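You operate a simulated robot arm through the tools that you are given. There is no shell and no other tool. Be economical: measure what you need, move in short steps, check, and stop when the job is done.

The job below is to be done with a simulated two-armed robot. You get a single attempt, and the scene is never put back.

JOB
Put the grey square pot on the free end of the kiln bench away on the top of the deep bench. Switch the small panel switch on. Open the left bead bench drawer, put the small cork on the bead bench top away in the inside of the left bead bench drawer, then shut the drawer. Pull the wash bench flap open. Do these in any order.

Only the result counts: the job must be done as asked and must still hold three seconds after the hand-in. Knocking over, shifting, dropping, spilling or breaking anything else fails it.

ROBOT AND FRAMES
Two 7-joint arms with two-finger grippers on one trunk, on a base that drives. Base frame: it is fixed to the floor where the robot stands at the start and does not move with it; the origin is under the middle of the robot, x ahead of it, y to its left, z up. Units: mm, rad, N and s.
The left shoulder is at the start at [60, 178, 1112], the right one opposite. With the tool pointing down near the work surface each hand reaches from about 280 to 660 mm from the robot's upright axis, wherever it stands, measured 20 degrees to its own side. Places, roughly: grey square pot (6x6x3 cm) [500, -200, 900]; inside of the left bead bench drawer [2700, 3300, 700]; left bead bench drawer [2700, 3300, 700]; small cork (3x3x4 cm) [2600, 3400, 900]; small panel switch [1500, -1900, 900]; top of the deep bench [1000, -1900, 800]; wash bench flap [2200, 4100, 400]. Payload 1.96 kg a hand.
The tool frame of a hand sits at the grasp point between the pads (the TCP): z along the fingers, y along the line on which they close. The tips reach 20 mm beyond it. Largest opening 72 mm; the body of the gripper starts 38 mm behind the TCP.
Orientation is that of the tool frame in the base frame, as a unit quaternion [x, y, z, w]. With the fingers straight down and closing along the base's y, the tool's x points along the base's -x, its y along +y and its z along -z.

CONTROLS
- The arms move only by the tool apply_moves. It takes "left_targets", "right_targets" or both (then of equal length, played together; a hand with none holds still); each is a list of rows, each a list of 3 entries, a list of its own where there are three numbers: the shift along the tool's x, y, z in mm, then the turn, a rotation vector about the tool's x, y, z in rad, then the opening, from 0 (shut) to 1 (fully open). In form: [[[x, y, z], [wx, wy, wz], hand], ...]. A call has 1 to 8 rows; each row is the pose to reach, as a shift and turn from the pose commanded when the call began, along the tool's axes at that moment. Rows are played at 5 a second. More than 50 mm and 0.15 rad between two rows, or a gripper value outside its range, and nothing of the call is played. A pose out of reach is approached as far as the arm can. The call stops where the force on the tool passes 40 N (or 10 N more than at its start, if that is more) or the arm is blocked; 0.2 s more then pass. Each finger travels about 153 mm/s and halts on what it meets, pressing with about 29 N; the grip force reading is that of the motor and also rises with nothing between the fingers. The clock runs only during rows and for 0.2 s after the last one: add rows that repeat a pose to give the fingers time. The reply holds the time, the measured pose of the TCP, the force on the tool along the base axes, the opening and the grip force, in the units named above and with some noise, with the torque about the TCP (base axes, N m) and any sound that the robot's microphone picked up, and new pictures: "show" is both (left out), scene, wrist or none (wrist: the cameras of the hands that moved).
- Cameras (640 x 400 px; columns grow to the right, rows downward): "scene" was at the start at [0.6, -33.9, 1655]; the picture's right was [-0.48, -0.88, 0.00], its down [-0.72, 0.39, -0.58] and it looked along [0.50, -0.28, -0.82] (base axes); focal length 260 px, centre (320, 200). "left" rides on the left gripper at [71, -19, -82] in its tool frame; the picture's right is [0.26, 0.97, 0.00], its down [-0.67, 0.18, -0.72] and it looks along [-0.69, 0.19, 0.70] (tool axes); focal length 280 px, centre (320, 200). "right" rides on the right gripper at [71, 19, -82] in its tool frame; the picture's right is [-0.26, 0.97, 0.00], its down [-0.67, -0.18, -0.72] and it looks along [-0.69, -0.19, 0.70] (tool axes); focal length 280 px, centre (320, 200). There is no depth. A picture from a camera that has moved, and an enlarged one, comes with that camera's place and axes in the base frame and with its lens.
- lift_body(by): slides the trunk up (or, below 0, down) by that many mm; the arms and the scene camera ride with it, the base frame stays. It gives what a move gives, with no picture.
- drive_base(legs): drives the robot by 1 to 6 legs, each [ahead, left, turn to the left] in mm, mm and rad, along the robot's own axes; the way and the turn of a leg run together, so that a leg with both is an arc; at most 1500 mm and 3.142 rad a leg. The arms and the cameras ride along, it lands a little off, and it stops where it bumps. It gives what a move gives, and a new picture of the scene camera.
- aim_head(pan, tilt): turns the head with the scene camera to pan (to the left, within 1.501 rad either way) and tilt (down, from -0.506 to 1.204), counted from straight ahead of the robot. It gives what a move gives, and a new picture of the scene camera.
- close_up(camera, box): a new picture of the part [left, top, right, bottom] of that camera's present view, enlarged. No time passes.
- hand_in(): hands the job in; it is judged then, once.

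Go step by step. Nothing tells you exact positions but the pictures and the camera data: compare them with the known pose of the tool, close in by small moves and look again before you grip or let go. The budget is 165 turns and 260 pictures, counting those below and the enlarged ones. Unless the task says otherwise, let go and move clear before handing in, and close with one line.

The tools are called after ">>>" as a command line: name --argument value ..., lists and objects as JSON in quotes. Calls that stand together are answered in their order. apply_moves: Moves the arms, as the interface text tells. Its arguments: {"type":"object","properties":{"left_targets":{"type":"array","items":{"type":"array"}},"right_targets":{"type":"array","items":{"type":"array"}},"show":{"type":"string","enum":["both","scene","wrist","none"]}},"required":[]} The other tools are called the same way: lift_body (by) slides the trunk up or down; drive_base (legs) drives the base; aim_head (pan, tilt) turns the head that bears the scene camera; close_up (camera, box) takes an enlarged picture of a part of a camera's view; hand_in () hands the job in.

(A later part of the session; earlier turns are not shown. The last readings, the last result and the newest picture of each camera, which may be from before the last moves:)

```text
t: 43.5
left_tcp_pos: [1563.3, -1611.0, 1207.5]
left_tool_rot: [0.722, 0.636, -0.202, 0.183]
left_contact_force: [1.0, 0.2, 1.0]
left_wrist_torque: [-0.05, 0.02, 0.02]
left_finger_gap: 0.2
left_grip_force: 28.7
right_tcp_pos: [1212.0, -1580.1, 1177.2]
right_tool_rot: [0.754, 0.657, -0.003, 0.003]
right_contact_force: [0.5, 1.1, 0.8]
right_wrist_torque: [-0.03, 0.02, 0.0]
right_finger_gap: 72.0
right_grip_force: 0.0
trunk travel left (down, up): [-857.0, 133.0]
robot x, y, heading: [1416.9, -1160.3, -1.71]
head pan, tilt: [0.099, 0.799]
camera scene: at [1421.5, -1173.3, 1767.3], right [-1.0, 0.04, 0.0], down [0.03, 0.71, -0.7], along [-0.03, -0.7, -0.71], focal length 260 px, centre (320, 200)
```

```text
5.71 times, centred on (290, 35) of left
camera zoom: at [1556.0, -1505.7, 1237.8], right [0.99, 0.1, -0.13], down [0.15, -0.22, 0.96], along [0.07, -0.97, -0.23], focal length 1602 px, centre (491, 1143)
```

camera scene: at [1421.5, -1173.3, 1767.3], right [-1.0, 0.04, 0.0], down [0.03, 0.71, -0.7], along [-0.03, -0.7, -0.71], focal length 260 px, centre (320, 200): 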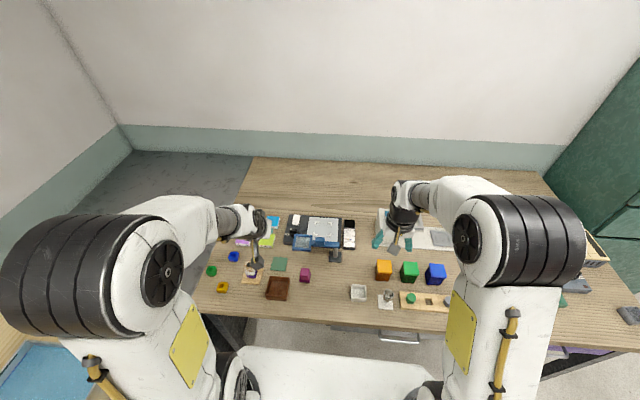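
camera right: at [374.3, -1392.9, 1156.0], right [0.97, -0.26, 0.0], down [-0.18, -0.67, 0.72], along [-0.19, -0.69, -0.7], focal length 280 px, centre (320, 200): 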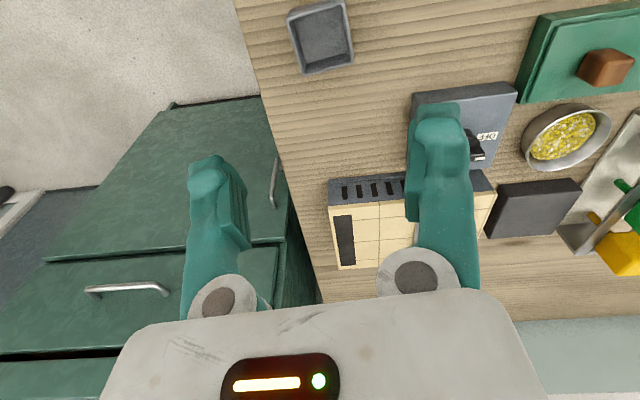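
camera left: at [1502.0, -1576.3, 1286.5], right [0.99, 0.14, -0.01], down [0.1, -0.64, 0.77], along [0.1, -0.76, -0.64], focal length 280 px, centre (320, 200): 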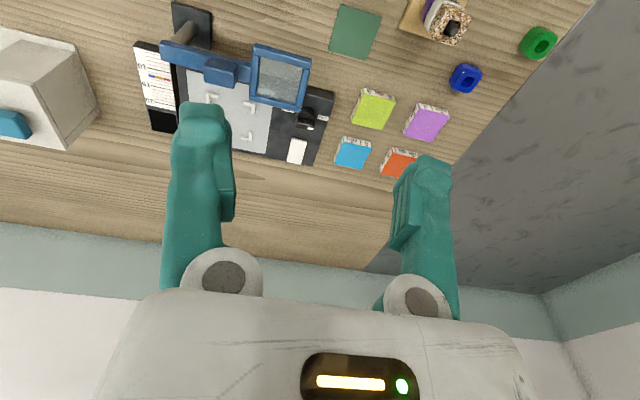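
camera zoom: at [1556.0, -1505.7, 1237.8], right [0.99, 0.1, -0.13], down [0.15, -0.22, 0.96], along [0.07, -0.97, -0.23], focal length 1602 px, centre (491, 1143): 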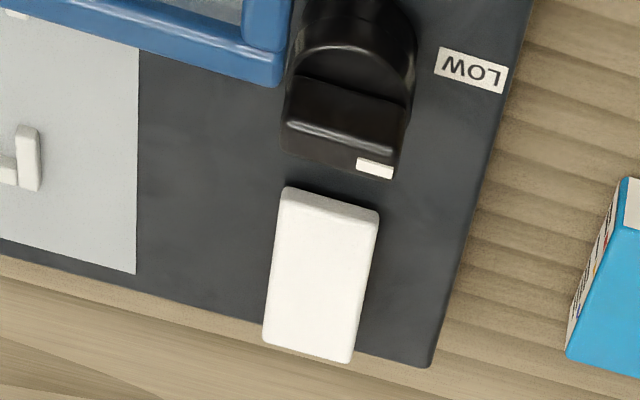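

The rocker runs from about y=-1892 (near end) to y=-1950 (far end) at x≈1498. The near end looks raised, and the panel is dark. I'll turn the hand 90° so its camera clears the magnifier.

>>> apply_moves --left_targets '[[[0, 0, 0], [0, 0, 0.15], 0], [[0, 0, 0], [0, 0, 0.3], 0], [[0, 0, 0], [0, 0, 0.45], 0], [[0, 0, 0], [0, 0, 0.6], 0], [[0, 0, 0], [0, 0, 0.75], 0], [[0, 0, 0], [0, 0, 0.9], 0], [[0, 0, 0], [0, 0, 1.05], 0], [[0, 0, 0], [0, 0, 1.2], 0]]' --show "none"

>>> apply_moves --left_targets '[[[0, 0, 0], [0, 0, 0.15], 0], [[0, 0, 0], [0, 0, 0.3], 0], [[0, 0, 0], [0, 0, 0.37], 0]]' --show "none"

```text
t: 45.3
left_tcp_pos: [1561.4, -1616.9, 1204.0]
left_tool_rot: [0.956, 0.116, -0.061, 0.263]
left_contact_force: [-0.3, 0.9, -0.5]
left_wrist_torque: [-0.01, 0.01, 0.02]
left_finger_gap: 0.0
left_grip_force: 28.9
right_tcp_pos: [1210.6, -1584.9, 1174.3]
right_tool_rot: [0.754, 0.657, 0.0, 0.0]
right_contact_force: [-0.3, 0.1, 0.1]
right_wrist_torque: [-0.02, 0.03, 0.0]
right_finger_gap: 71.8
right_grip_force: 0.0
trunk travel left (down, up): [-857.0, 133.0]
robot x, y, heading: [1415.1, -1161.0, -1.709]
head pan, tilt: [0.099, 0.799]
```

```text
t: 46.1
left_tcp_pos: [1562.4, -1616.4, 1204.0]
left_tool_rot: [0.961, -0.06, -0.011, 0.27]
left_contact_force: [0.1, -0.1, -1.0]
left_wrist_torque: [0.02, -0.03, -0.03]
left_finger_gap: 0.2
left_grip_force: 29.1
right_tcp_pos: [1211.7, -1584.6, 1173.7]
right_tool_rot: [0.754, 0.657, 0.0, 0.0]
right_contact_force: [-0.6, 0.9, 0.3]
right_wrist_torque: [0.03, 0.0, 0.02]
right_finger_gap: 71.8
right_grip_force: 0.1
trunk travel left (down, up): [-857.0, 133.0]
robot x, y, heading: [1416.7, -1162.1, -1.705]
head pan, tilt: [0.099, 0.799]
```

The turn worked. Next I'll bring the closed fingertips to about 40 mm above the rocker's near end.

>>> apply_moves --left_targets '[[[-5, 16, 41], [0.03, 0, 0], 0], [[-10, 32, 81], [0.05, 0, 0], 0], [[-15, 47, 121], [0.08, 0, 0], 0], [[-20, 63, 161], [0.1, 0, 0], 0], [[-25, 78, 201], [0.12, 0, 0], 0], [[-30, 94, 241], [0.15, 0, 0], 0], [[-35, 109, 281], [0.15, 0, 0], 0]]' --show "both"

```text
t: 47.7
left_tcp_pos: [1499.2, -1852.4, 1018.4]
left_tool_rot: [0.979, -0.061, -0.008, 0.195]
left_contact_force: [0.4, -0.3, -0.5]
left_wrist_torque: [0.01, 0.05, 0.03]
left_finger_gap: 0.1
left_grip_force: 28.7
right_tcp_pos: [1211.0, -1586.7, 1174.1]
right_tool_rot: [0.753, 0.658, 0.001, 0.0]
right_contact_force: [0.0, -0.5, -1.4]
right_wrist_torque: [0.06, -0.01, 0.02]
right_finger_gap: 71.7
right_grip_force: 0.1
trunk travel left (down, up): [-857.0, 133.0]
robot x, y, heading: [1418.2, -1160.8, -1.705]
head pan, tilt: [0.099, 0.799]
camera scene: at [1420.1, -1184.5, 1767.2], right [-1.0, 0.04, 0.0], down [0.03, 0.72, -0.7], along [-0.02, -0.7, -0.72], focal length 260 px, centre (320, 200)
camera left: at [1574.9, -1810.9, 1087.1], right [0.15, -0.92, 0.37], down [-0.66, 0.19, 0.72], along [-0.73, -0.35, -0.58], focal length 280 px, centre (320, 200)
```

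scene: 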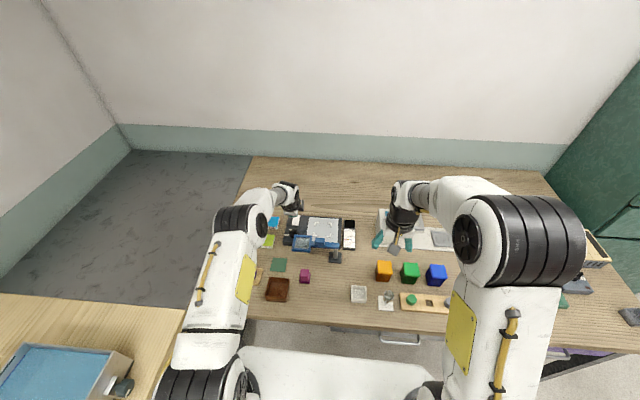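
left: 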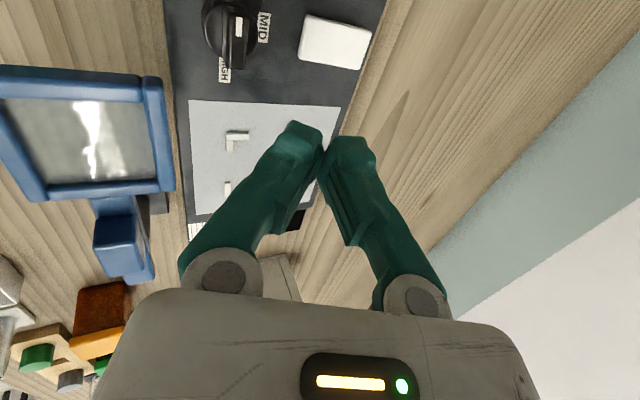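

>>> close_up --camera "left" --box '[190, 0, 390, 100]'

```text
3.20 times, centred on (290, 50) of left
camera zoom: at [1574.9, -1810.9, 1087.1], right [0.15, -0.92, 0.37], down [-0.66, 0.19, 0.72], along [-0.73, -0.35, -0.58], focal length 897 px, centre (416, 680)
```

zoom: 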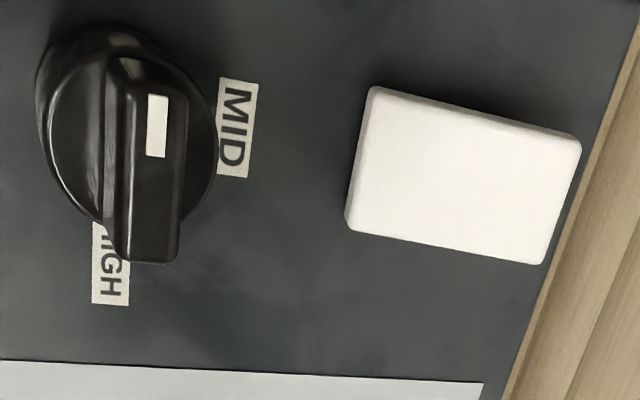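

The knob only has LOW/MID/HIGH labels, so the white rocker is the switch. I'll press its near end along the tool axis.

>>> apply_moves --left_targets '[[[3, 0, 35], [0, 0, 0], 0], [[6, 0, 70], [0, 0, 0], 0], [[8, -1, 90], [0, 0, 0], 0], [[8, -1, 102], [0, 0, 0], 0]]' --show "wrist"

```text
t: 48.7
left_tcp_pos: [1500.0, -1866.7, 950.9]
left_tool_rot: [0.978, -0.061, -0.008, 0.197]
left_contact_force: [-0.1, 0.6, 0.2]
left_wrist_torque: [-0.01, -0.01, 0.01]
left_finger_gap: 0.0
left_grip_force: 29.0
left hand out of reach, approached as far as the arm can: row 2, 3, 4
right_tcp_pos: [1212.6, -1586.2, 1173.3]
right_tool_rot: [0.753, 0.658, 0.0, 0.0]
right_contact_force: [0.4, -0.4, -1.1]
right_wrist_torque: [0.0, 0.0, -0.02]
right_finger_gap: 72.0
right_grip_force: 0.3
trunk travel left (down, up): [-857.0, 133.0]
robot x, y, heading: [1421.8, -1161.4, -1.704]
head pan, tilt: [0.099, 0.799]
camera left: at [1575.4, -1825.3, 1018.1], right [0.15, -0.92, 0.38], down [-0.66, 0.19, 0.72], along [-0.73, -0.36, -0.58], focal length 280 px, centre (320, 200)
```

left: 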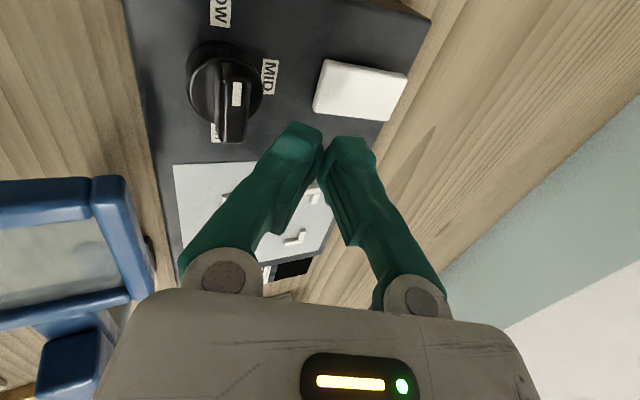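

The arm runs out of reach about 30 mm short. I'll raise the hand slightly and drive a little closer in small legs.

>>> apply_moves --left_targets '[[[0, 0, -30], [0, 0, 0], 0]]' --show "none"

>>> drive_base --legs '[[20, 0, 0], [20, 0, 0]]'

```text
t: 49.1
left_tcp_pos: [1501.2, -1853.7, 979.8]
left_tool_rot: [0.978, -0.061, -0.009, 0.198]
left_contact_force: [0.4, -0.3, 0.7]
left_wrist_torque: [-0.02, 0.0, -0.02]
left_finger_gap: 0.2
left_grip_force: 29.2
right_tcp_pos: [1211.4, -1583.8, 1173.8]
right_tool_rot: [0.753, 0.658, 0.0, 0.001]
right_contact_force: [-0.2, 0.1, -0.5]
right_wrist_torque: [-0.01, -0.03, 0.03]
right_finger_gap: 72.0
right_grip_force: 0.1
trunk travel left (down, up): [-857.0, 133.0]
robot x, y, heading: [1418.8, -1160.8, -1.705]
head pan, tilt: [0.099, 0.799]
```

```text
t: 50.3
left_tcp_pos: [1495.1, -1890.7, 982.6]
left_tool_rot: [0.978, -0.061, -0.008, 0.2]
left_contact_force: [0.0, 0.7, -0.1]
left_wrist_torque: [-0.04, 0.02, 0.04]
left_finger_gap: 0.0
left_grip_force: 29.4
right_tcp_pos: [1205.7, -1621.2, 1175.7]
right_tool_rot: [0.754, 0.657, 0.0, 0.001]
right_contact_force: [-0.2, 0.9, 0.3]
right_wrist_torque: [-0.04, 0.02, 0.0]
right_finger_gap: 72.0
right_grip_force: 0.0
trunk travel left (down, up): [-857.0, 133.0]
robot x, y, heading: [1410.5, -1203.1, -1.703]
head pan, tilt: [0.099, 0.799]
camera scene: at [1415.7, -1215.2, 1767.3], right [-1.0, 0.04, 0.0], down [0.03, 0.71, -0.7], along [-0.03, -0.7, -0.71], focal length 260 px, centre (320, 200)
```

scene: 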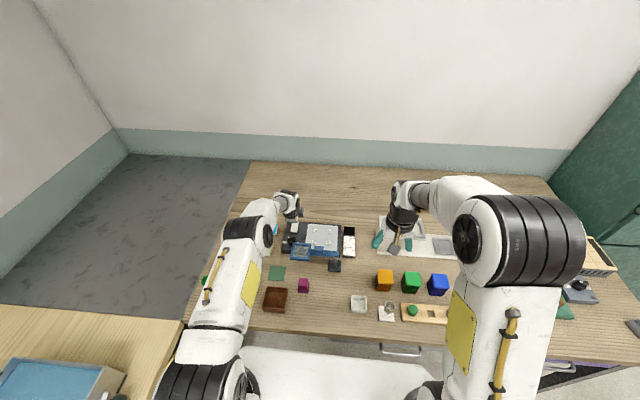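

There was no bump. I'll lower onto the near end of the rocker.

>>> apply_moves --left_targets '[[[8, -12, 27], [0, 0, 0], 0], [[8, -24, 54], [0, 0, 0], 0]]' --show "wrist"

```text
t: 50.9
left_tcp_pos: [1503.6, -1893.3, 922.7]
left_tool_rot: [0.978, -0.06, -0.009, 0.198]
left_contact_force: [-0.3, 1.0, 0.5]
left_wrist_torque: [0.01, -0.01, -0.01]
left_finger_gap: 0.1
left_grip_force: 28.9
right_tcp_pos: [1206.0, -1624.2, 1175.0]
right_tool_rot: [0.753, 0.658, 0.0, 0.001]
right_contact_force: [0.1, 0.6, 0.5]
right_wrist_torque: [0.03, -0.01, 0.0]
right_finger_gap: 72.2
right_grip_force: 0.0
trunk travel left (down, up): [-857.0, 133.0]
robot x, y, heading: [1413.6, -1200.6, -1.71]
head pan, tilt: [0.099, 0.799]
camera left: at [1580.3, -1851.7, 989.8], right [0.15, -0.91, 0.38], down [-0.66, 0.19, 0.72], along [-0.73, -0.36, -0.58], focal length 280 px, centre (320, 200)
```

left: 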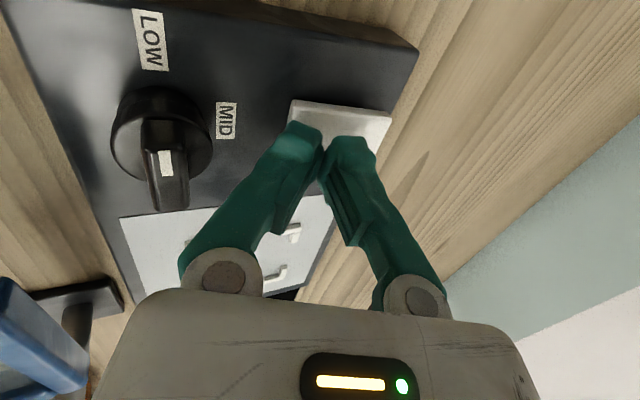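

>>> apply_moves --left_targets '[[[0, -1, 5], [0, 0, 0], 0], [[0, -3, 10], [0, 0, 0], 0], [[0, -5, 15], [0, 0, 0], 0], [[0, -6, 19], [0, 0, 0], 0]]' --show "wrist"

```text
t: 51.9
left_tcp_pos: [1507.6, -1885.1, 904.3]
left_tool_rot: [0.978, -0.061, -0.007, 0.198]
left_contact_force: [-3.7, 4.0, 14.1]
left_wrist_torque: [-0.13, 0.11, -0.05]
left_finger_gap: 0.1
left_grip_force: 30.0
left hand out of reach, approached as far as the arm can: row 3, 4
right_tcp_pos: [1205.3, -1620.8, 1175.6]
right_tool_rot: [0.753, 0.658, -0.001, 0.002]
right_contact_force: [0.2, 0.6, 0.1]
right_wrist_torque: [0.01, -0.03, 0.04]
right_finger_gap: 71.9
right_grip_force: 0.1
trunk travel left (down, up): [-857.0, 133.0]
robot x, y, heading: [1411.6, -1199.7, -1.706]
head pan, tilt: [0.099, 0.799]
camera left: at [1583.6, -1844.6, 972.6], right [0.15, -0.91, 0.38], down [-0.66, 0.19, 0.72], along [-0.73, -0.36, -0.58], focal length 280 px, centre (320, 200)
```

left: 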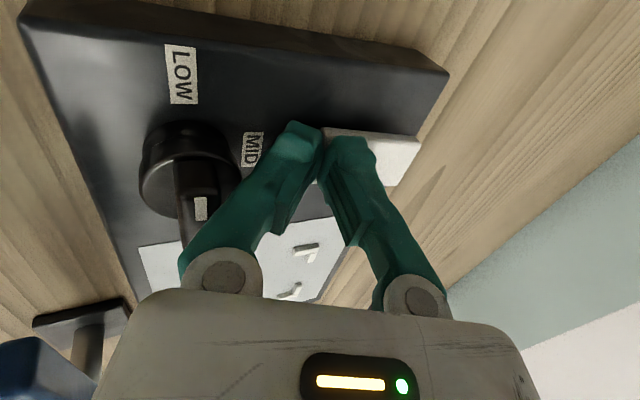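

The panel isn't lit and the arm is again at the edge of its reach. I'll back up off the rocker and drive another 35 mm closer.

>>> apply_moves --left_targets '[[[0, 0, -30], [0, 0, 0], 0], [[0, 10, -60], [0, 0, 0], 0]]' --show "none"

>>> drive_base --legs '[[20, 0, 0], [20, 0, 0]]'

>>> close_up --camera "left" --box '[160, 0, 480, 200]'

```text
t: 52.5
left_tcp_pos: [1506.4, -1905.7, 951.1]
left_tool_rot: [0.979, -0.061, -0.007, 0.196]
left_contact_force: [-1.1, 0.3, -0.1]
left_wrist_torque: [-0.01, 0.01, -0.02]
left_finger_gap: 0.1
left_grip_force: 28.8
left hand out of reach, approached as far as the arm can: row 1, 2
right_tcp_pos: [1206.5, -1623.1, 1175.4]
right_tool_rot: [0.753, 0.658, 0.0, 0.001]
right_contact_force: [0.3, 0.9, -0.4]
right_wrist_torque: [0.02, 0.0, 0.0]
right_finger_gap: 72.1
right_grip_force: 0.0
trunk travel left (down, up): [-857.0, 133.0]
robot x, y, heading: [1408.5, -1201.2, -1.709]
head pan, tilt: [0.099, 0.799]
```

```text
t: 53.7
left_tcp_pos: [1501.0, -1943.7, 953.9]
left_tool_rot: [0.978, -0.06, -0.008, 0.199]
left_contact_force: [-0.3, 0.1, 0.3]
left_wrist_torque: [0.02, 0.0, 0.0]
left_finger_gap: 0.0
left_grip_force: 28.9
right_tcp_pos: [1200.3, -1660.7, 1176.5]
right_tool_rot: [0.753, 0.658, -0.001, 0.001]
right_contact_force: [0.6, 0.7, 0.3]
right_wrist_torque: [-0.01, 0.01, -0.04]
right_finger_gap: 72.2
right_grip_force: 0.0
trunk travel left (down, up): [-857.0, 133.0]
robot x, y, heading: [1408.8, -1240.0, -1.706]
head pan, tilt: [0.099, 0.799]
camera scene: at [1410.2, -1255.0, 1767.3], right [-1.0, 0.04, 0.0], down [0.03, 0.71, -0.7], along [-0.03, -0.7, -0.71], focal length 260 px, centre (320, 200)
```

scene: 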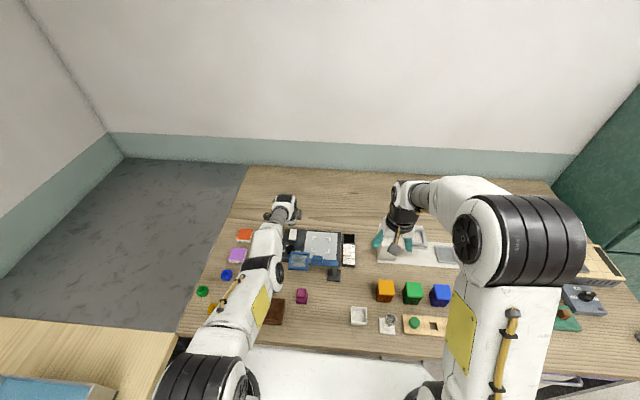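

```text
2.00 times, centred on (320, 100) of left
camera zoom: at [1576.0, -1901.7, 1021.7], right [0.15, -0.91, 0.38], down [-0.66, 0.19, 0.72], along [-0.73, -0.36, -0.58], focal length 561 px, centre (320, 400)
```

zoom: 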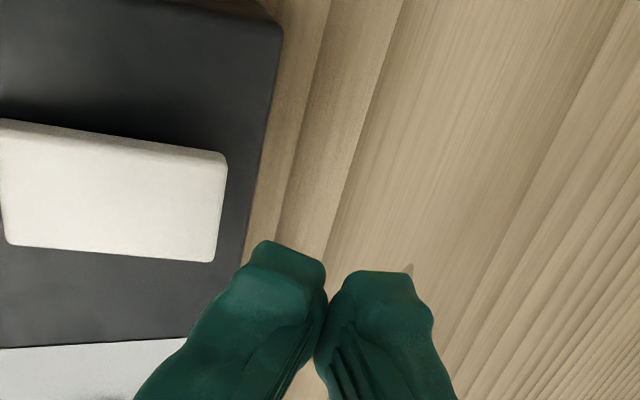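

>>> apply_moves --left_targets '[[[-1, -28, 4], [0, 0, 0], 0], [[-2, -56, 8], [0, 0, 0], 0], [[-2, -60, 17], [0, 0, 0], 0], [[-2, -62, 22], [0, 0, 0], 0], [[-2, -64, 27], [0, 0, 0], 0], [[-2, -66, 31], [0, 0, 0], 0], [[-2, -68, 36], [0, 0, 0], 0]]' --show "wrist"

```text
t: 54.6
left_tcp_pos: [1500.8, -1932.1, 910.9]
left_tool_rot: [0.976, -0.059, -0.008, 0.208]
left_contact_force: [-1.3, 2.6, 14.0]
left_wrist_torque: [0.13, 0.1, -0.02]
left_finger_gap: 0.0
left_grip_force: 29.4
left hand out of reach, approached as far as the arm can: row 1, 2, 3, 4
right_tcp_pos: [1200.1, -1663.0, 1174.9]
right_tool_rot: [0.753, 0.658, 0.0, 0.0]
right_contact_force: [0.2, -0.1, -0.6]
right_wrist_torque: [0.01, 0.04, 0.01]
right_finger_gap: 72.1
right_grip_force: 0.2
trunk travel left (down, up): [-857.0, 133.0]
robot x, y, heading: [1405.3, -1240.2, -1.706]
head pan, tilt: [0.099, 0.799]
stopped in row 4 (left hand): the force on the tool passed its limit at 51 N (the readings are from after the stop); the commanded pose is now the measured one
camera left: at [1576.8, -1889.3, 978.1], right [0.15, -0.91, 0.4], down [-0.66, 0.21, 0.72], along [-0.73, -0.37, -0.57], focal length 280 px, centre (320, 200)
```

left: 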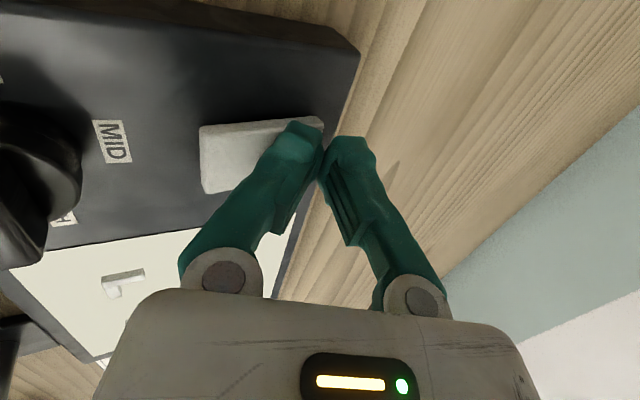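

The tips came down on the far end instead, and the panel now looks lit. I'll retreat upward and check.

>>> apply_moves --left_targets '[[[0, 0, -30], [0, 0, 0], 0], [[0, 0, -70], [0, 0, 0], 0], [[0, 0, -110], [0, 0, 0], 0]]' --show "both"

>>> close_up --camera "scene" --box '[260, 210, 388, 290]'

```text
t: 55.4
left_tcp_pos: [1497.5, -1957.7, 977.5]
left_tool_rot: [0.977, -0.061, -0.008, 0.204]
left_contact_force: [0.3, -0.7, -0.9]
left_wrist_torque: [0.0, 0.0, 0.0]
left_finger_gap: 0.4
left_grip_force: 29.6
left hand out of reach, approached as far as the arm can: row 1, 2, 3
right_tcp_pos: [1199.5, -1666.2, 1174.4]
right_tool_rot: [0.753, 0.658, 0.001, -0.001]
right_contact_force: [0.6, 0.2, 0.0]
right_wrist_torque: [-0.01, 0.02, -0.01]
right_finger_gap: 71.8
right_grip_force: 0.0
trunk travel left (down, up): [-857.0, 133.0]
robot x, y, heading: [1407.4, -1241.5, -1.706]
head pan, tilt: [0.099, 0.799]
camera scene: at [1409.3, -1262.1, 1767.1], right [-1.0, 0.04, 0.0], down [0.03, 0.72, -0.7], along [-0.03, -0.7, -0.72], focal length 260 px, centre (320, 200)
camera left: at [1572.7, -1915.0, 1044.8], right [0.15, -0.91, 0.39], down [-0.66, 0.2, 0.72], along [-0.73, -0.37, -0.57], focal length 280 px, centre (320, 200)
```

scene: 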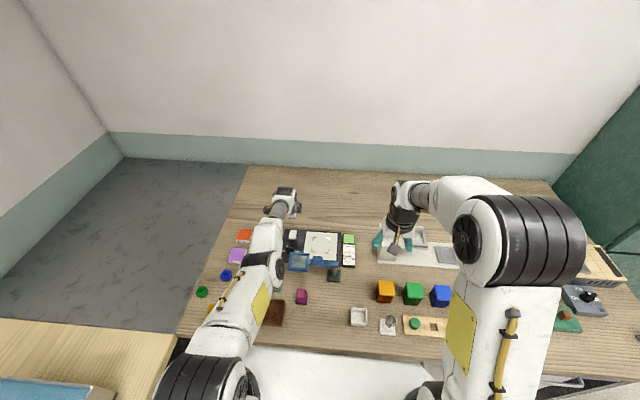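
left: 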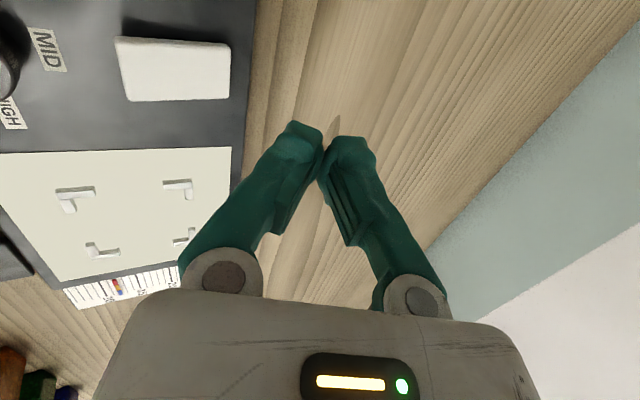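

```text
5.00 times, centred on (324, 250) of scene
camera zoom: at [1409.3, -1262.1, 1767.1], right [-1.0, 0.04, 0.0], down [0.03, 0.72, -0.7], along [-0.03, -0.7, -0.72], focal length 1301 px, centre (300, -50)
```

zoom: 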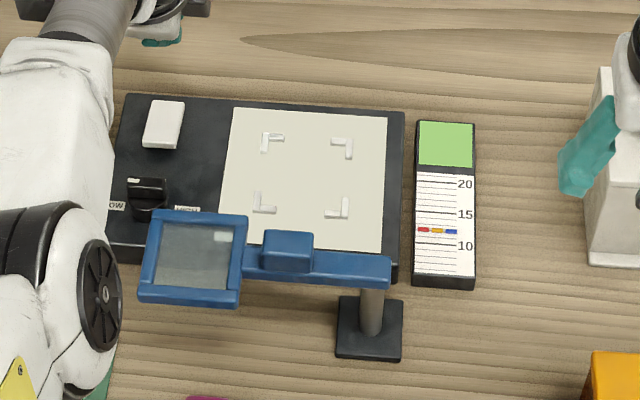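

The panel is lit and its display is green, so the switch is on. I'll lift the trunk so the hands clear everything, then back away.

>>> lift_body --by 130

>>> drive_base --legs '[[-450, 0, 0]]'

>>> aim_head --pan 1.5 --tilt 0.4

```text
t: 57.0
left_tcp_pos: [1496.6, -1957.2, 1107.4]
left_tool_rot: [0.977, -0.06, -0.007, 0.205]
left_contact_force: [-0.1, -0.4, 0.0]
left_wrist_torque: [0.03, 0.01, 0.03]
left_finger_gap: 0.0
left_grip_force: 28.8
right_tcp_pos: [1199.4, -1665.2, 1303.5]
right_tool_rot: [0.754, 0.657, 0.0, 0.001]
right_contact_force: [0.0, -0.1, 0.3]
right_wrist_torque: [-0.02, 0.0, 0.0]
right_finger_gap: 72.0
right_grip_force: 0.0
trunk travel left (down, up): [-987.0, 3.0]
robot x, y, heading: [1407.9, -1241.2, -1.708]
head pan, tilt: [0.099, 0.799]
```

```text
t: 59.7
left_tcp_pos: [1557.8, -1510.5, 1106.2]
left_tool_rot: [0.977, -0.06, -0.008, 0.204]
left_contact_force: [0.2, -0.3, -0.4]
left_wrist_torque: [0.02, 0.02, -0.02]
left_finger_gap: 0.1
left_grip_force: 28.9
right_tcp_pos: [1262.3, -1218.5, 1303.6]
right_tool_rot: [0.754, 0.657, 0.001, -0.001]
right_contact_force: [-0.2, -0.5, 0.0]
right_wrist_torque: [0.03, 0.02, 0.01]
right_finger_gap: 71.9
right_grip_force: 0.0
trunk travel left (down, up): [-987.0, 3.0]
robot x, y, heading: [1467.2, -795.3, -1.713]
head pan, tilt: [0.099, 0.799]
camera scene: at [1470.3, -816.7, 1897.1], right [-1.0, 0.04, 0.0], down [0.03, 0.72, -0.7], along [-0.03, -0.7, -0.72], focal length 260 px, centre (320, 200)
```

scene: 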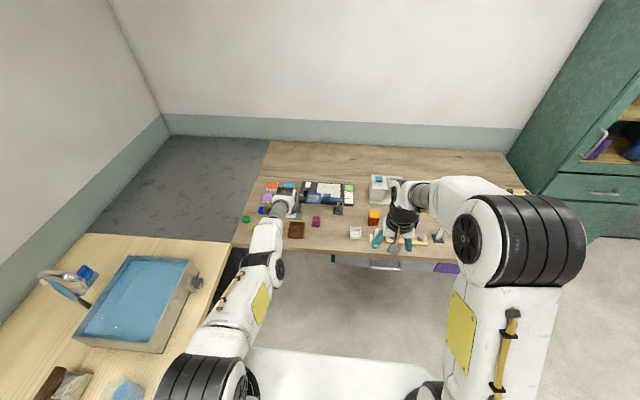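

```text
t: 61.2
left_tcp_pos: [1558.7, -1508.8, 1108.1]
left_tool_rot: [0.977, -0.061, -0.007, 0.206]
left_contact_force: [-0.4, -0.6, 0.5]
left_wrist_torque: [0.01, 0.01, -0.01]
left_finger_gap: 0.0
left_grip_force: 28.9
right_tcp_pos: [1260.8, -1216.4, 1305.3]
right_tool_rot: [0.753, 0.658, 0.0, 0.0]
right_contact_force: [0.2, 0.0, 0.4]
right_wrist_torque: [0.0, -0.04, -0.01]
right_finger_gap: 71.8
right_grip_force: 0.0
trunk travel left (down, up): [-987.0, 3.0]
robot x, y, heading: [1464.2, -795.0, -1.71]
head pan, tilt: [1.499, 0.4]
camera scene: at [1564.2, -752.6, 1932.2], right [-0.21, -0.98, 0.0], down [-0.38, 0.08, -0.92], along [0.9, -0.19, -0.39], focal length 260 px, centre (320, 200)
```

scene: 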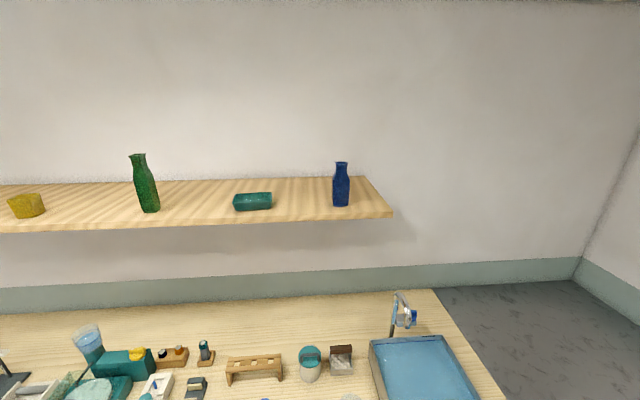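

I'll fold the left arm back to a compact, downward-pointing pose.

>>> apply_moves --left_targets '[[[0, -34, -29], [0, 0, -0.15], 0], [[0, -68, -58], [0, 0, -0.3], 0], [[0, -102, -87], [0, 0, -0.45], 0], [[0, -136, -116], [0, 0, -0.6], 0], [[0, -170, -145], [0, 0, -0.75], 0], [[0, -204, -174], [0, 0, -0.9], 0], [[0, -238, -203], [0, 0, -1.05], 0]]' --show "none"

>>> apply_moves --left_targets '[[[0, 0, 0], [0, 0, -0.15], 0.3], [[0, 0, 0], [0, 0, -0.3], 0.6], [[0, 0, 0], [0, 0, -0.45], 1], [[0, 0, 0], [0, 0, -0.52], 1]]' --show "none"

>>> apply_moves --left_targets '[[[0, 0, 0], [0, 0.14, 0], 1], [[0, 0, 0], [0, 0.28, 0], 1], [[0, 0, 0], [0, 0.41, 0], 1]]' --show "none"

```text
t: 62.8
left_tcp_pos: [1548.9, -1529.5, 1202.2]
left_tool_rot: [0.894, 0.398, -0.1, 0.178]
left_contact_force: [0.3, 0.8, -0.2]
left_wrist_torque: [-0.01, 0.01, 0.02]
left_finger_gap: 0.0
left_grip_force: 29.1
left hand out of reach, approached as far as the arm can: row 1, 2, 3, 4, 5, 6, 7
right_tcp_pos: [1262.3, -1216.4, 1305.0]
right_tool_rot: [0.754, 0.657, 0.0, -0.001]
right_contact_force: [-1.7, 0.7, -0.7]
right_wrist_torque: [-0.01, 0.01, 0.01]
right_finger_gap: 72.1
right_grip_force: 0.2
trunk travel left (down, up): [-987.0, 3.0]
robot x, y, heading: [1468.2, -792.7, -1.707]
head pan, tilt: [1.499, 0.4]
```

```text
t: 63.8
left_tcp_pos: [1549.0, -1531.4, 1201.7]
left_tool_rot: [0.762, 0.614, -0.143, 0.147]
left_contact_force: [-0.3, 0.1, 0.0]
left_wrist_torque: [0.02, 0.0, -0.01]
left_finger_gap: 72.1
left_grip_force: 0.1
right_tcp_pos: [1262.1, -1216.7, 1303.4]
right_tool_rot: [0.754, 0.657, 0.001, 0.0]
right_contact_force: [0.4, 0.2, -0.2]
right_wrist_torque: [-0.01, -0.01, -0.04]
right_finger_gap: 72.2
right_grip_force: 0.1
trunk travel left (down, up): [-987.0, 3.0]
robot x, y, heading: [1467.9, -793.9, -1.705]
head pan, tilt: [1.499, 0.4]
```

```text
t: 64.6
left_tcp_pos: [1557.2, -1491.2, 1206.5]
left_tool_rot: [0.774, 0.621, -0.077, 0.094]
left_contact_force: [-0.1, 0.5, 0.0]
left_wrist_torque: [0.01, 0.0, -0.01]
left_finger_gap: 71.9
left_grip_force: 0.0
left hand out of reach, approached as far as the arm can: row 1, 2, 3
right_tcp_pos: [1260.6, -1216.7, 1304.6]
right_tool_rot: [0.754, 0.657, 0.0, 0.001]
right_contact_force: [-0.7, 0.8, 0.5]
right_wrist_torque: [-0.01, 0.03, 0.02]
right_finger_gap: 71.7
right_grip_force: 0.0
trunk travel left (down, up): [-987.0, 3.0]
robot x, y, heading: [1469.8, -795.3, -1.707]
head pan, tilt: [1.499, 0.4]
```

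The arm stayed stretched out, so I'll try pulling it straight back along tool x.

>>> apply_moves --left_targets '[[[40, 0, 0], [0, 0, 0], 1], [[80, 0, 0], [0, 0, 0], 1], [[120, 0, 0], [0, 0, 0], 1], [[160, 0, 0], [0, 0, 0], 1]]' --show "none"

```text
t: 65.6
left_tcp_pos: [1592.4, -1339.5, 1167.8]
left_tool_rot: [0.774, 0.621, -0.078, 0.095]
left_contact_force: [0.5, -0.1, 0.6]
left_wrist_torque: [-0.01, -0.04, 0.0]
left_finger_gap: 71.9
left_grip_force: 0.0
right_tcp_pos: [1261.4, -1215.4, 1303.2]
right_tool_rot: [0.753, 0.658, -0.001, 0.001]
right_contact_force: [0.8, 0.3, 1.2]
right_wrist_torque: [-0.01, 0.0, 0.03]
right_finger_gap: 72.2
right_grip_force: 0.1
trunk travel left (down, up): [-987.0, 3.0]
robot x, y, heading: [1469.6, -791.7, -1.709]
head pan, tilt: [1.499, 0.4]
```

>>> apply_moves --left_targets '[[[30, 0, 0], [0, 0.12, 0], 1], [[60, 0, -10], [0, 0.24, 0], 1], [[80, 0, -30], [0, 0.24, 0], 1]]' --show "none"

>>> aim_head --pan 1.5 --tilt 0.9

```text
t: 66.4
left_tcp_pos: [1609.4, -1255.8, 1178.8]
left_tool_rot: [0.778, 0.628, 0.016, 0.018]
left_contact_force: [0.0, 0.2, -0.1]
left_wrist_torque: [0.01, -0.02, -0.02]
left_finger_gap: 71.8
left_grip_force: 0.1
right_tcp_pos: [1261.6, -1216.0, 1305.5]
right_tool_rot: [0.753, 0.657, -0.001, 0.001]
right_contact_force: [-1.1, 0.5, -0.1]
right_wrist_torque: [-0.05, 0.01, -0.02]
right_finger_gap: 72.3
right_grip_force: 0.0
trunk travel left (down, up): [-987.0, 3.0]
robot x, y, heading: [1468.9, -795.4, -1.71]
head pan, tilt: [1.499, 0.4]
```

```text
t: 67.4
left_tcp_pos: [1609.1, -1259.9, 1176.5]
left_tool_rot: [0.778, 0.628, 0.016, 0.018]
left_contact_force: [-0.4, -0.2, -0.2]
left_wrist_torque: [-0.01, 0.01, 0.02]
left_finger_gap: 72.1
left_grip_force: 0.1
right_tcp_pos: [1261.9, -1217.2, 1303.7]
right_tool_rot: [0.754, 0.657, -0.001, 0.001]
right_contact_force: [0.2, -0.3, 0.3]
right_wrist_torque: [0.0, -0.02, -0.01]
right_finger_gap: 71.7
right_grip_force: 0.0
trunk travel left (down, up): [-987.0, 3.0]
robot x, y, heading: [1465.6, -792.1, -1.707]
head pan, tilt: [1.499, 0.901]
camera scene: at [1547.4, -749.9, 1889.3], right [-0.21, -0.98, 0.0], down [-0.77, 0.16, -0.62], along [0.61, -0.13, -0.78], focal length 260 px, centre (320, 200)
```

scene: 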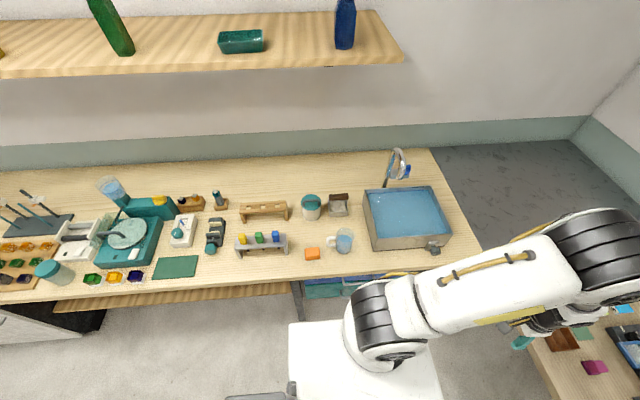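

Now I'll turn to face +y, towards the bead bench, and look at the route.

>>> drive_base --legs '[[0, 0, -3.0]]'

>>> aim_head --pan 0.0 --tilt 0.45

```text
t: 74.8
left_tcp_pos: [1267.5, -351.3, 1177.7]
left_tool_rot: [-0.677, 0.736, 0.018, -0.018]
left_contact_force: [0.0, -0.3, -0.4]
left_wrist_torque: [0.01, 0.0, 0.04]
left_finger_gap: 72.0
left_grip_force: 0.1
right_tcp_pos: [1618.9, -347.2, 1303.8]
right_tool_rot: [-0.705, 0.71, -0.001, 0.0]
right_contact_force: [-1.2, 0.2, -0.8]
right_wrist_torque: [0.0, 0.0, 0.04]
right_finger_gap: 71.9
right_grip_force: 0.1
trunk travel left (down, up): [-987.0, 3.0]
robot x, y, heading: [1469.6, -792.9, 1.561]
head pan, tilt: [1.499, 0.901]
camera scene: at [1389.6, -846.7, 1889.2], right [0.08, 1.0, 0.0], down [0.78, -0.06, -0.62], along [-0.62, 0.05, -0.78], focal length 260 px, centre (320, 200)
```

scene: 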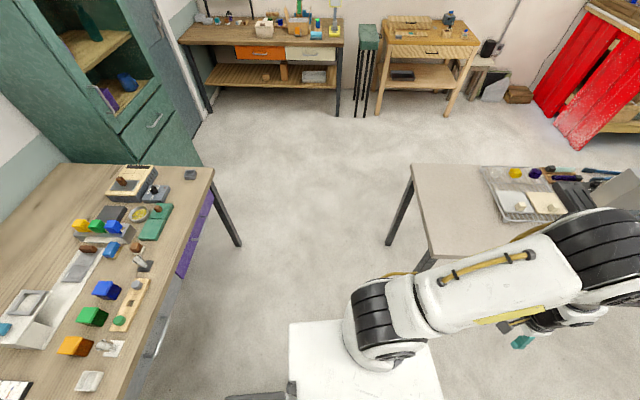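

```text
t: 76.4
left_tcp_pos: [1269.1, -350.1, 1178.6]
left_tool_rot: [-0.676, 0.736, 0.018, -0.017]
left_contact_force: [0.7, -0.5, 0.2]
left_wrist_torque: [-0.02, 0.0, -0.01]
left_finger_gap: 71.8
left_grip_force: 0.2
right_tcp_pos: [1618.5, -347.2, 1303.9]
right_tool_rot: [-0.705, 0.71, 0.001, 0.0]
right_contact_force: [-0.3, 0.1, -0.5]
right_wrist_torque: [-0.02, 0.02, -0.03]
right_finger_gap: 72.1
right_grip_force: 0.1
trunk travel left (down, up): [-987.0, 3.0]
robot x, y, heading: [1468.8, -792.9, 1.565]
head pan, tilt: [0.0, 0.45]
camera scene: at [1465.6, -760.7, 1927.5], right [1.0, -0.01, 0.0], down [0.0, -0.44, -0.9], along [0.01, 0.9, -0.44], focal length 260 px, centre (320, 200)
```

scene: 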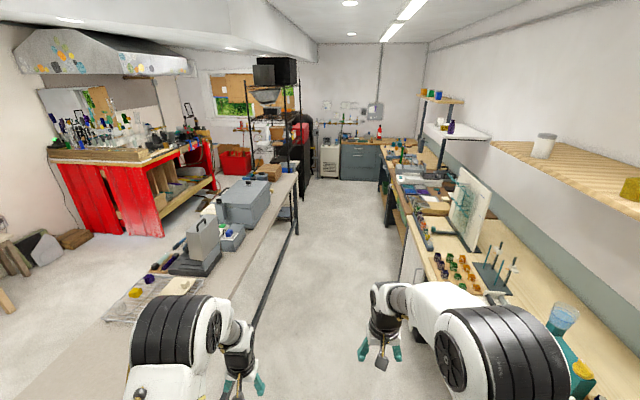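

I see a corridor between the kiln bench (edge x≈1200) and the long bench (edge x≈2100). I'll drive up its middle towards the bead bench.

>>> drive_base --legs '[[0, 165, 0], [0, -330, -0.03], [1300, 0, 0]]'

```text
t: 85.8
left_tcp_pos: [1492.1, 956.5, 1179.0]
left_tool_rot: [-0.666, 0.745, 0.019, -0.016]
left_contact_force: [0.5, -0.5, 0.2]
left_wrist_torque: [0.0, -0.01, 0.0]
left_finger_gap: 71.8
left_grip_force: 0.0
right_tcp_pos: [1841.5, 949.5, 1303.9]
right_tool_rot: [-0.695, 0.719, 0.001, 0.0]
right_contact_force: [0.2, 1.0, -0.3]
right_wrist_torque: [0.01, -0.04, 0.0]
right_finger_gap: 72.0
right_grip_force: 0.2
trunk travel left (down, up): [-987.0, 3.0]
robot x, y, heading: [1681.6, 505.9, 1.536]
head pan, tilt: [0.0, 0.45]
camera scene: at [1677.6, 540.2, 1927.6], right [1.0, -0.04, 0.0], down [-0.02, -0.43, -0.9], along [0.03, 0.9, -0.43], focal length 260 px, centre (320, 200)
```

scene: 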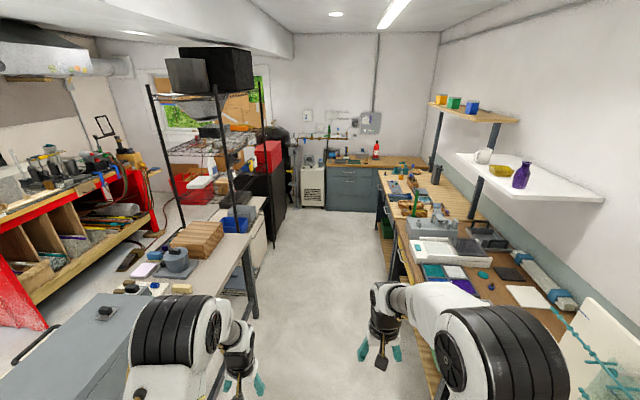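

>>> drive_base --legs '[[1500, 0, 0]]'

>>> aim_head --pan -0.6 --tilt 0.6

```text
t: 93.2
left_tcp_pos: [1544.6, 2454.7, 1177.7]
left_tool_rot: [-0.666, 0.746, 0.019, -0.017]
left_contact_force: [-0.4, -0.3, -0.7]
left_wrist_torque: [0.01, -0.01, -0.03]
left_finger_gap: 71.7
left_grip_force: 0.1
right_tcp_pos: [1894.7, 2449.2, 1304.8]
right_tool_rot: [-0.696, 0.718, 0.0, 0.001]
right_contact_force: [-0.4, 0.2, -0.1]
right_wrist_torque: [0.01, 0.04, 0.01]
right_finger_gap: 72.0
right_grip_force: 0.1
trunk travel left (down, up): [-987.0, 3.0]
robot x, y, heading: [1732.4, 2007.8, 1.537]
head pan, tilt: [0.0, 0.45]
camera scene: at [1729.9, 2039.9, 1927.6], right [1.0, -0.03, 0.0], down [-0.01, -0.43, -0.9], along [0.03, 0.9, -0.43], focal length 260 px, centre (320, 200)
```

scene: 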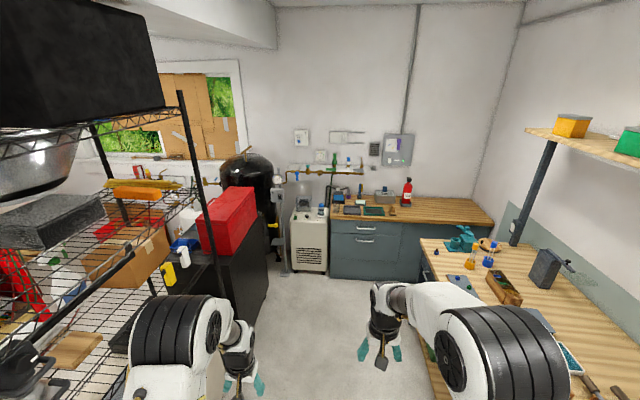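

```text
t: 94.2
left_tcp_pos: [1543.3, 2454.8, 1177.4]
left_tool_rot: [-0.666, 0.746, 0.018, -0.017]
left_contact_force: [0.0, 0.6, -0.7]
left_wrist_torque: [0.02, -0.01, -0.01]
left_finger_gap: 72.1
left_grip_force: 0.1
right_tcp_pos: [1894.0, 2449.6, 1304.4]
right_tool_rot: [-0.695, 0.719, 0.001, 0.0]
right_contact_force: [-0.5, -1.0, -0.6]
right_wrist_torque: [0.01, -0.03, 0.0]
right_finger_gap: 72.2
right_grip_force: 0.1
trunk travel left (down, up): [-987.0, 3.0]
robot x, y, heading: [1731.9, 2011.0, 1.536]
head pan, tilt: [-0.6, 0.6]
camera scene: at [1779.0, 2020.1, 1914.0], right [0.81, -0.59, 0.0], down [-0.33, -0.46, -0.83], along [0.49, 0.66, -0.56], focal length 260 px, centre (320, 200)
```

scene: 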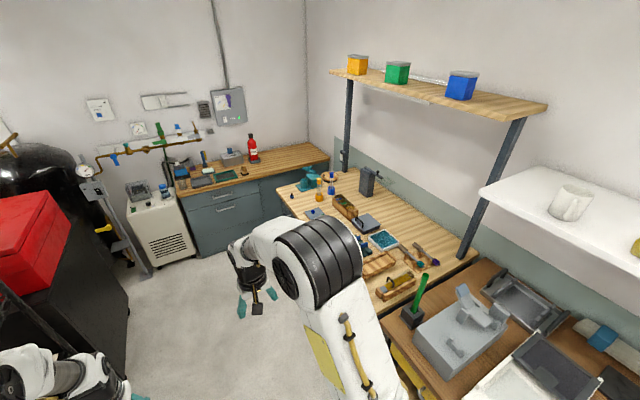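

The bead bench front edge is at x≈2470 and the wash bench is on the far wall at y≈4150. I'll drive up and turn to face the bead bench.

>>> drive_base --legs '[[1140, 0, 0], [0, 0, -1.536]]'

>>> aim_head --pan 0.1 --tilt 0.75

```text
t: 103.8
left_tcp_pos: [2218.6, 3347.4, 1177.0]
left_tool_rot: [0.042, 0.999, 0.024, 0.0]
left_contact_force: [-0.2, -0.2, 0.6]
left_wrist_torque: [-0.02, 0.0, -0.02]
left_finger_gap: 72.2
left_grip_force: 0.0
right_tcp_pos: [2222.7, 2996.8, 1303.6]
right_tool_rot: [0.003, 1.0, 0.0, 0.0]
right_contact_force: [-0.4, 0.0, 0.6]
right_wrist_torque: [0.0, 0.02, 0.05]
right_finger_gap: 72.2
right_grip_force: 0.0
trunk travel left (down, up): [-987.0, 3.0]
robot x, y, heading: [1775.5, 3147.7, -0.007]
head pan, tilt: [-0.6, 0.6]
camera scene: at [1786.6, 3097.7, 1914.0], right [-0.57, -0.82, 0.0], down [-0.46, 0.32, -0.83], along [0.68, -0.47, -0.56], focal length 260 px, centre (320, 200)
```

scene: 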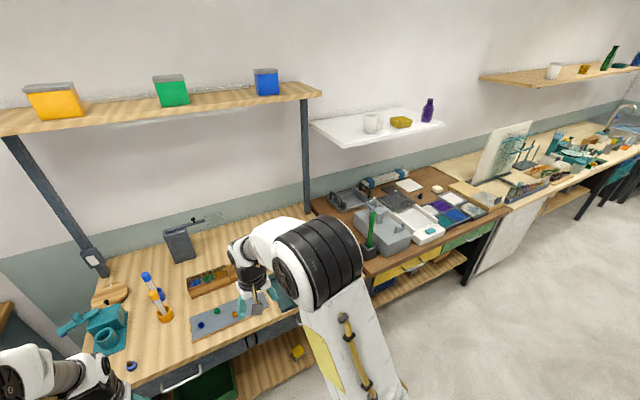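

```text
t: 104.9
left_tcp_pos: [2218.3, 3346.7, 1177.8]
left_tool_rot: [0.041, 0.999, 0.025, 0.0]
left_contact_force: [-0.2, -0.6, -0.5]
left_wrist_torque: [0.01, 0.02, 0.0]
left_finger_gap: 72.0
left_grip_force: 0.1
right_tcp_pos: [2222.3, 2996.4, 1304.2]
right_tool_rot: [0.003, 1.0, 0.0, 0.0]
right_contact_force: [-0.3, 0.6, -0.3]
right_wrist_torque: [-0.02, 0.03, -0.01]
right_finger_gap: 71.7
right_grip_force: 0.1
trunk travel left (down, up): [-987.0, 3.0]
robot x, y, heading: [1772.5, 3146.7, -0.005]
head pan, tilt: [0.099, 0.75]
camera scene: at [1796.4, 3155.4, 1901.2], right [0.09, -1.0, 0.0], down [-0.68, -0.06, -0.73], along [0.73, 0.07, -0.68], focal length 260 px, centre (320, 200)
```

scene: 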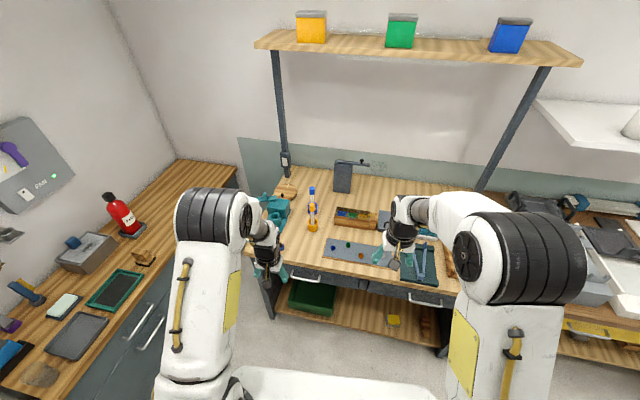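

>>> close_up --camera "scene" --box '[236, 170, 460, 310]'

>>> close_up --camera "left" --box '[0, 0, 640, 400]'

```text
2.86 times, centred on (348, 240) of scene
camera zoom: at [1796.4, 3155.4, 1901.2], right [0.09, -1.0, 0.0], down [-0.68, -0.06, -0.73], along [0.73, 0.07, -0.68], focal length 743 px, centre (240, 86)
```

zoom: 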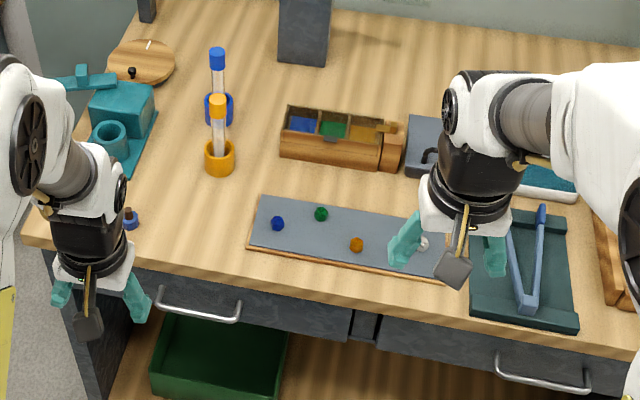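

```text
1.00 times, centred on (320, 200) of left (not enlarged: the box is as wide or as high as the picture)
camera zoom: at [2145.9, 3330.2, 1258.0], right [-0.18, 0.98, 0.05], down [0.69, 0.09, 0.72], along [0.71, 0.16, -0.69], focal length 280 px, centre (320, 200)
```

zoom: 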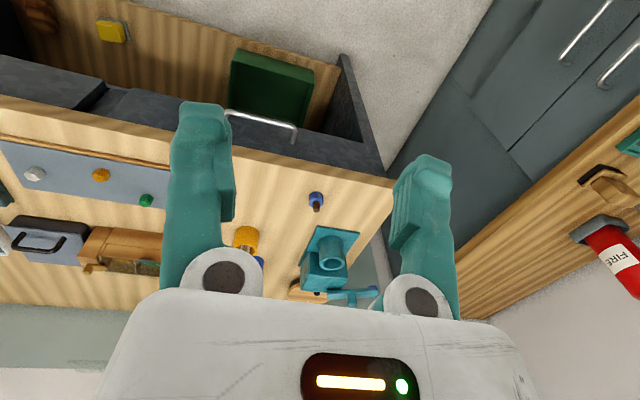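

>>> close_up --camera "left" --box '[276, 175, 356, 225]'

>>> close_up --camera "scene" --box '[250, 230, 330, 290]'

```text
8.00 times, centred on (316, 200) of left
camera zoom: at [2145.9, 3330.2, 1258.0], right [-0.18, 0.98, 0.05], down [0.69, 0.09, 0.72], along [0.71, 0.16, -0.69], focal length 2243 px, centre (352, 200)
```

zoom: 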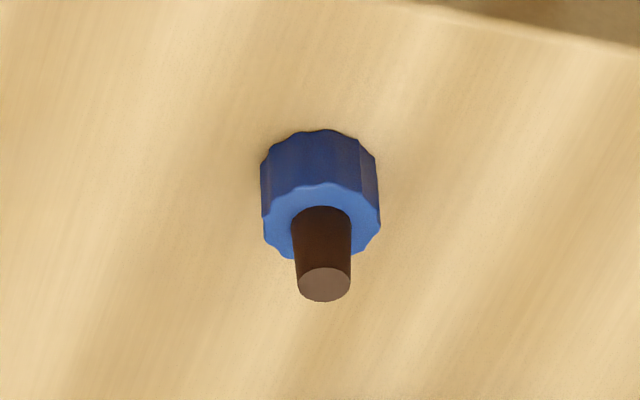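

```text
6.67 times, centred on (290, 260) of scene
camera zoom: at [1796.4, 3155.4, 1901.2], right [0.09, -1.0, 0.0], down [-0.68, -0.06, -0.73], along [0.73, 0.07, -0.68], focal length 1734 px, centre (520, -200)
```

zoom: 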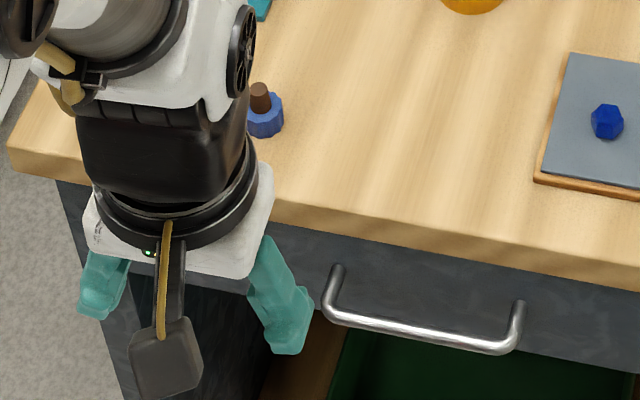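

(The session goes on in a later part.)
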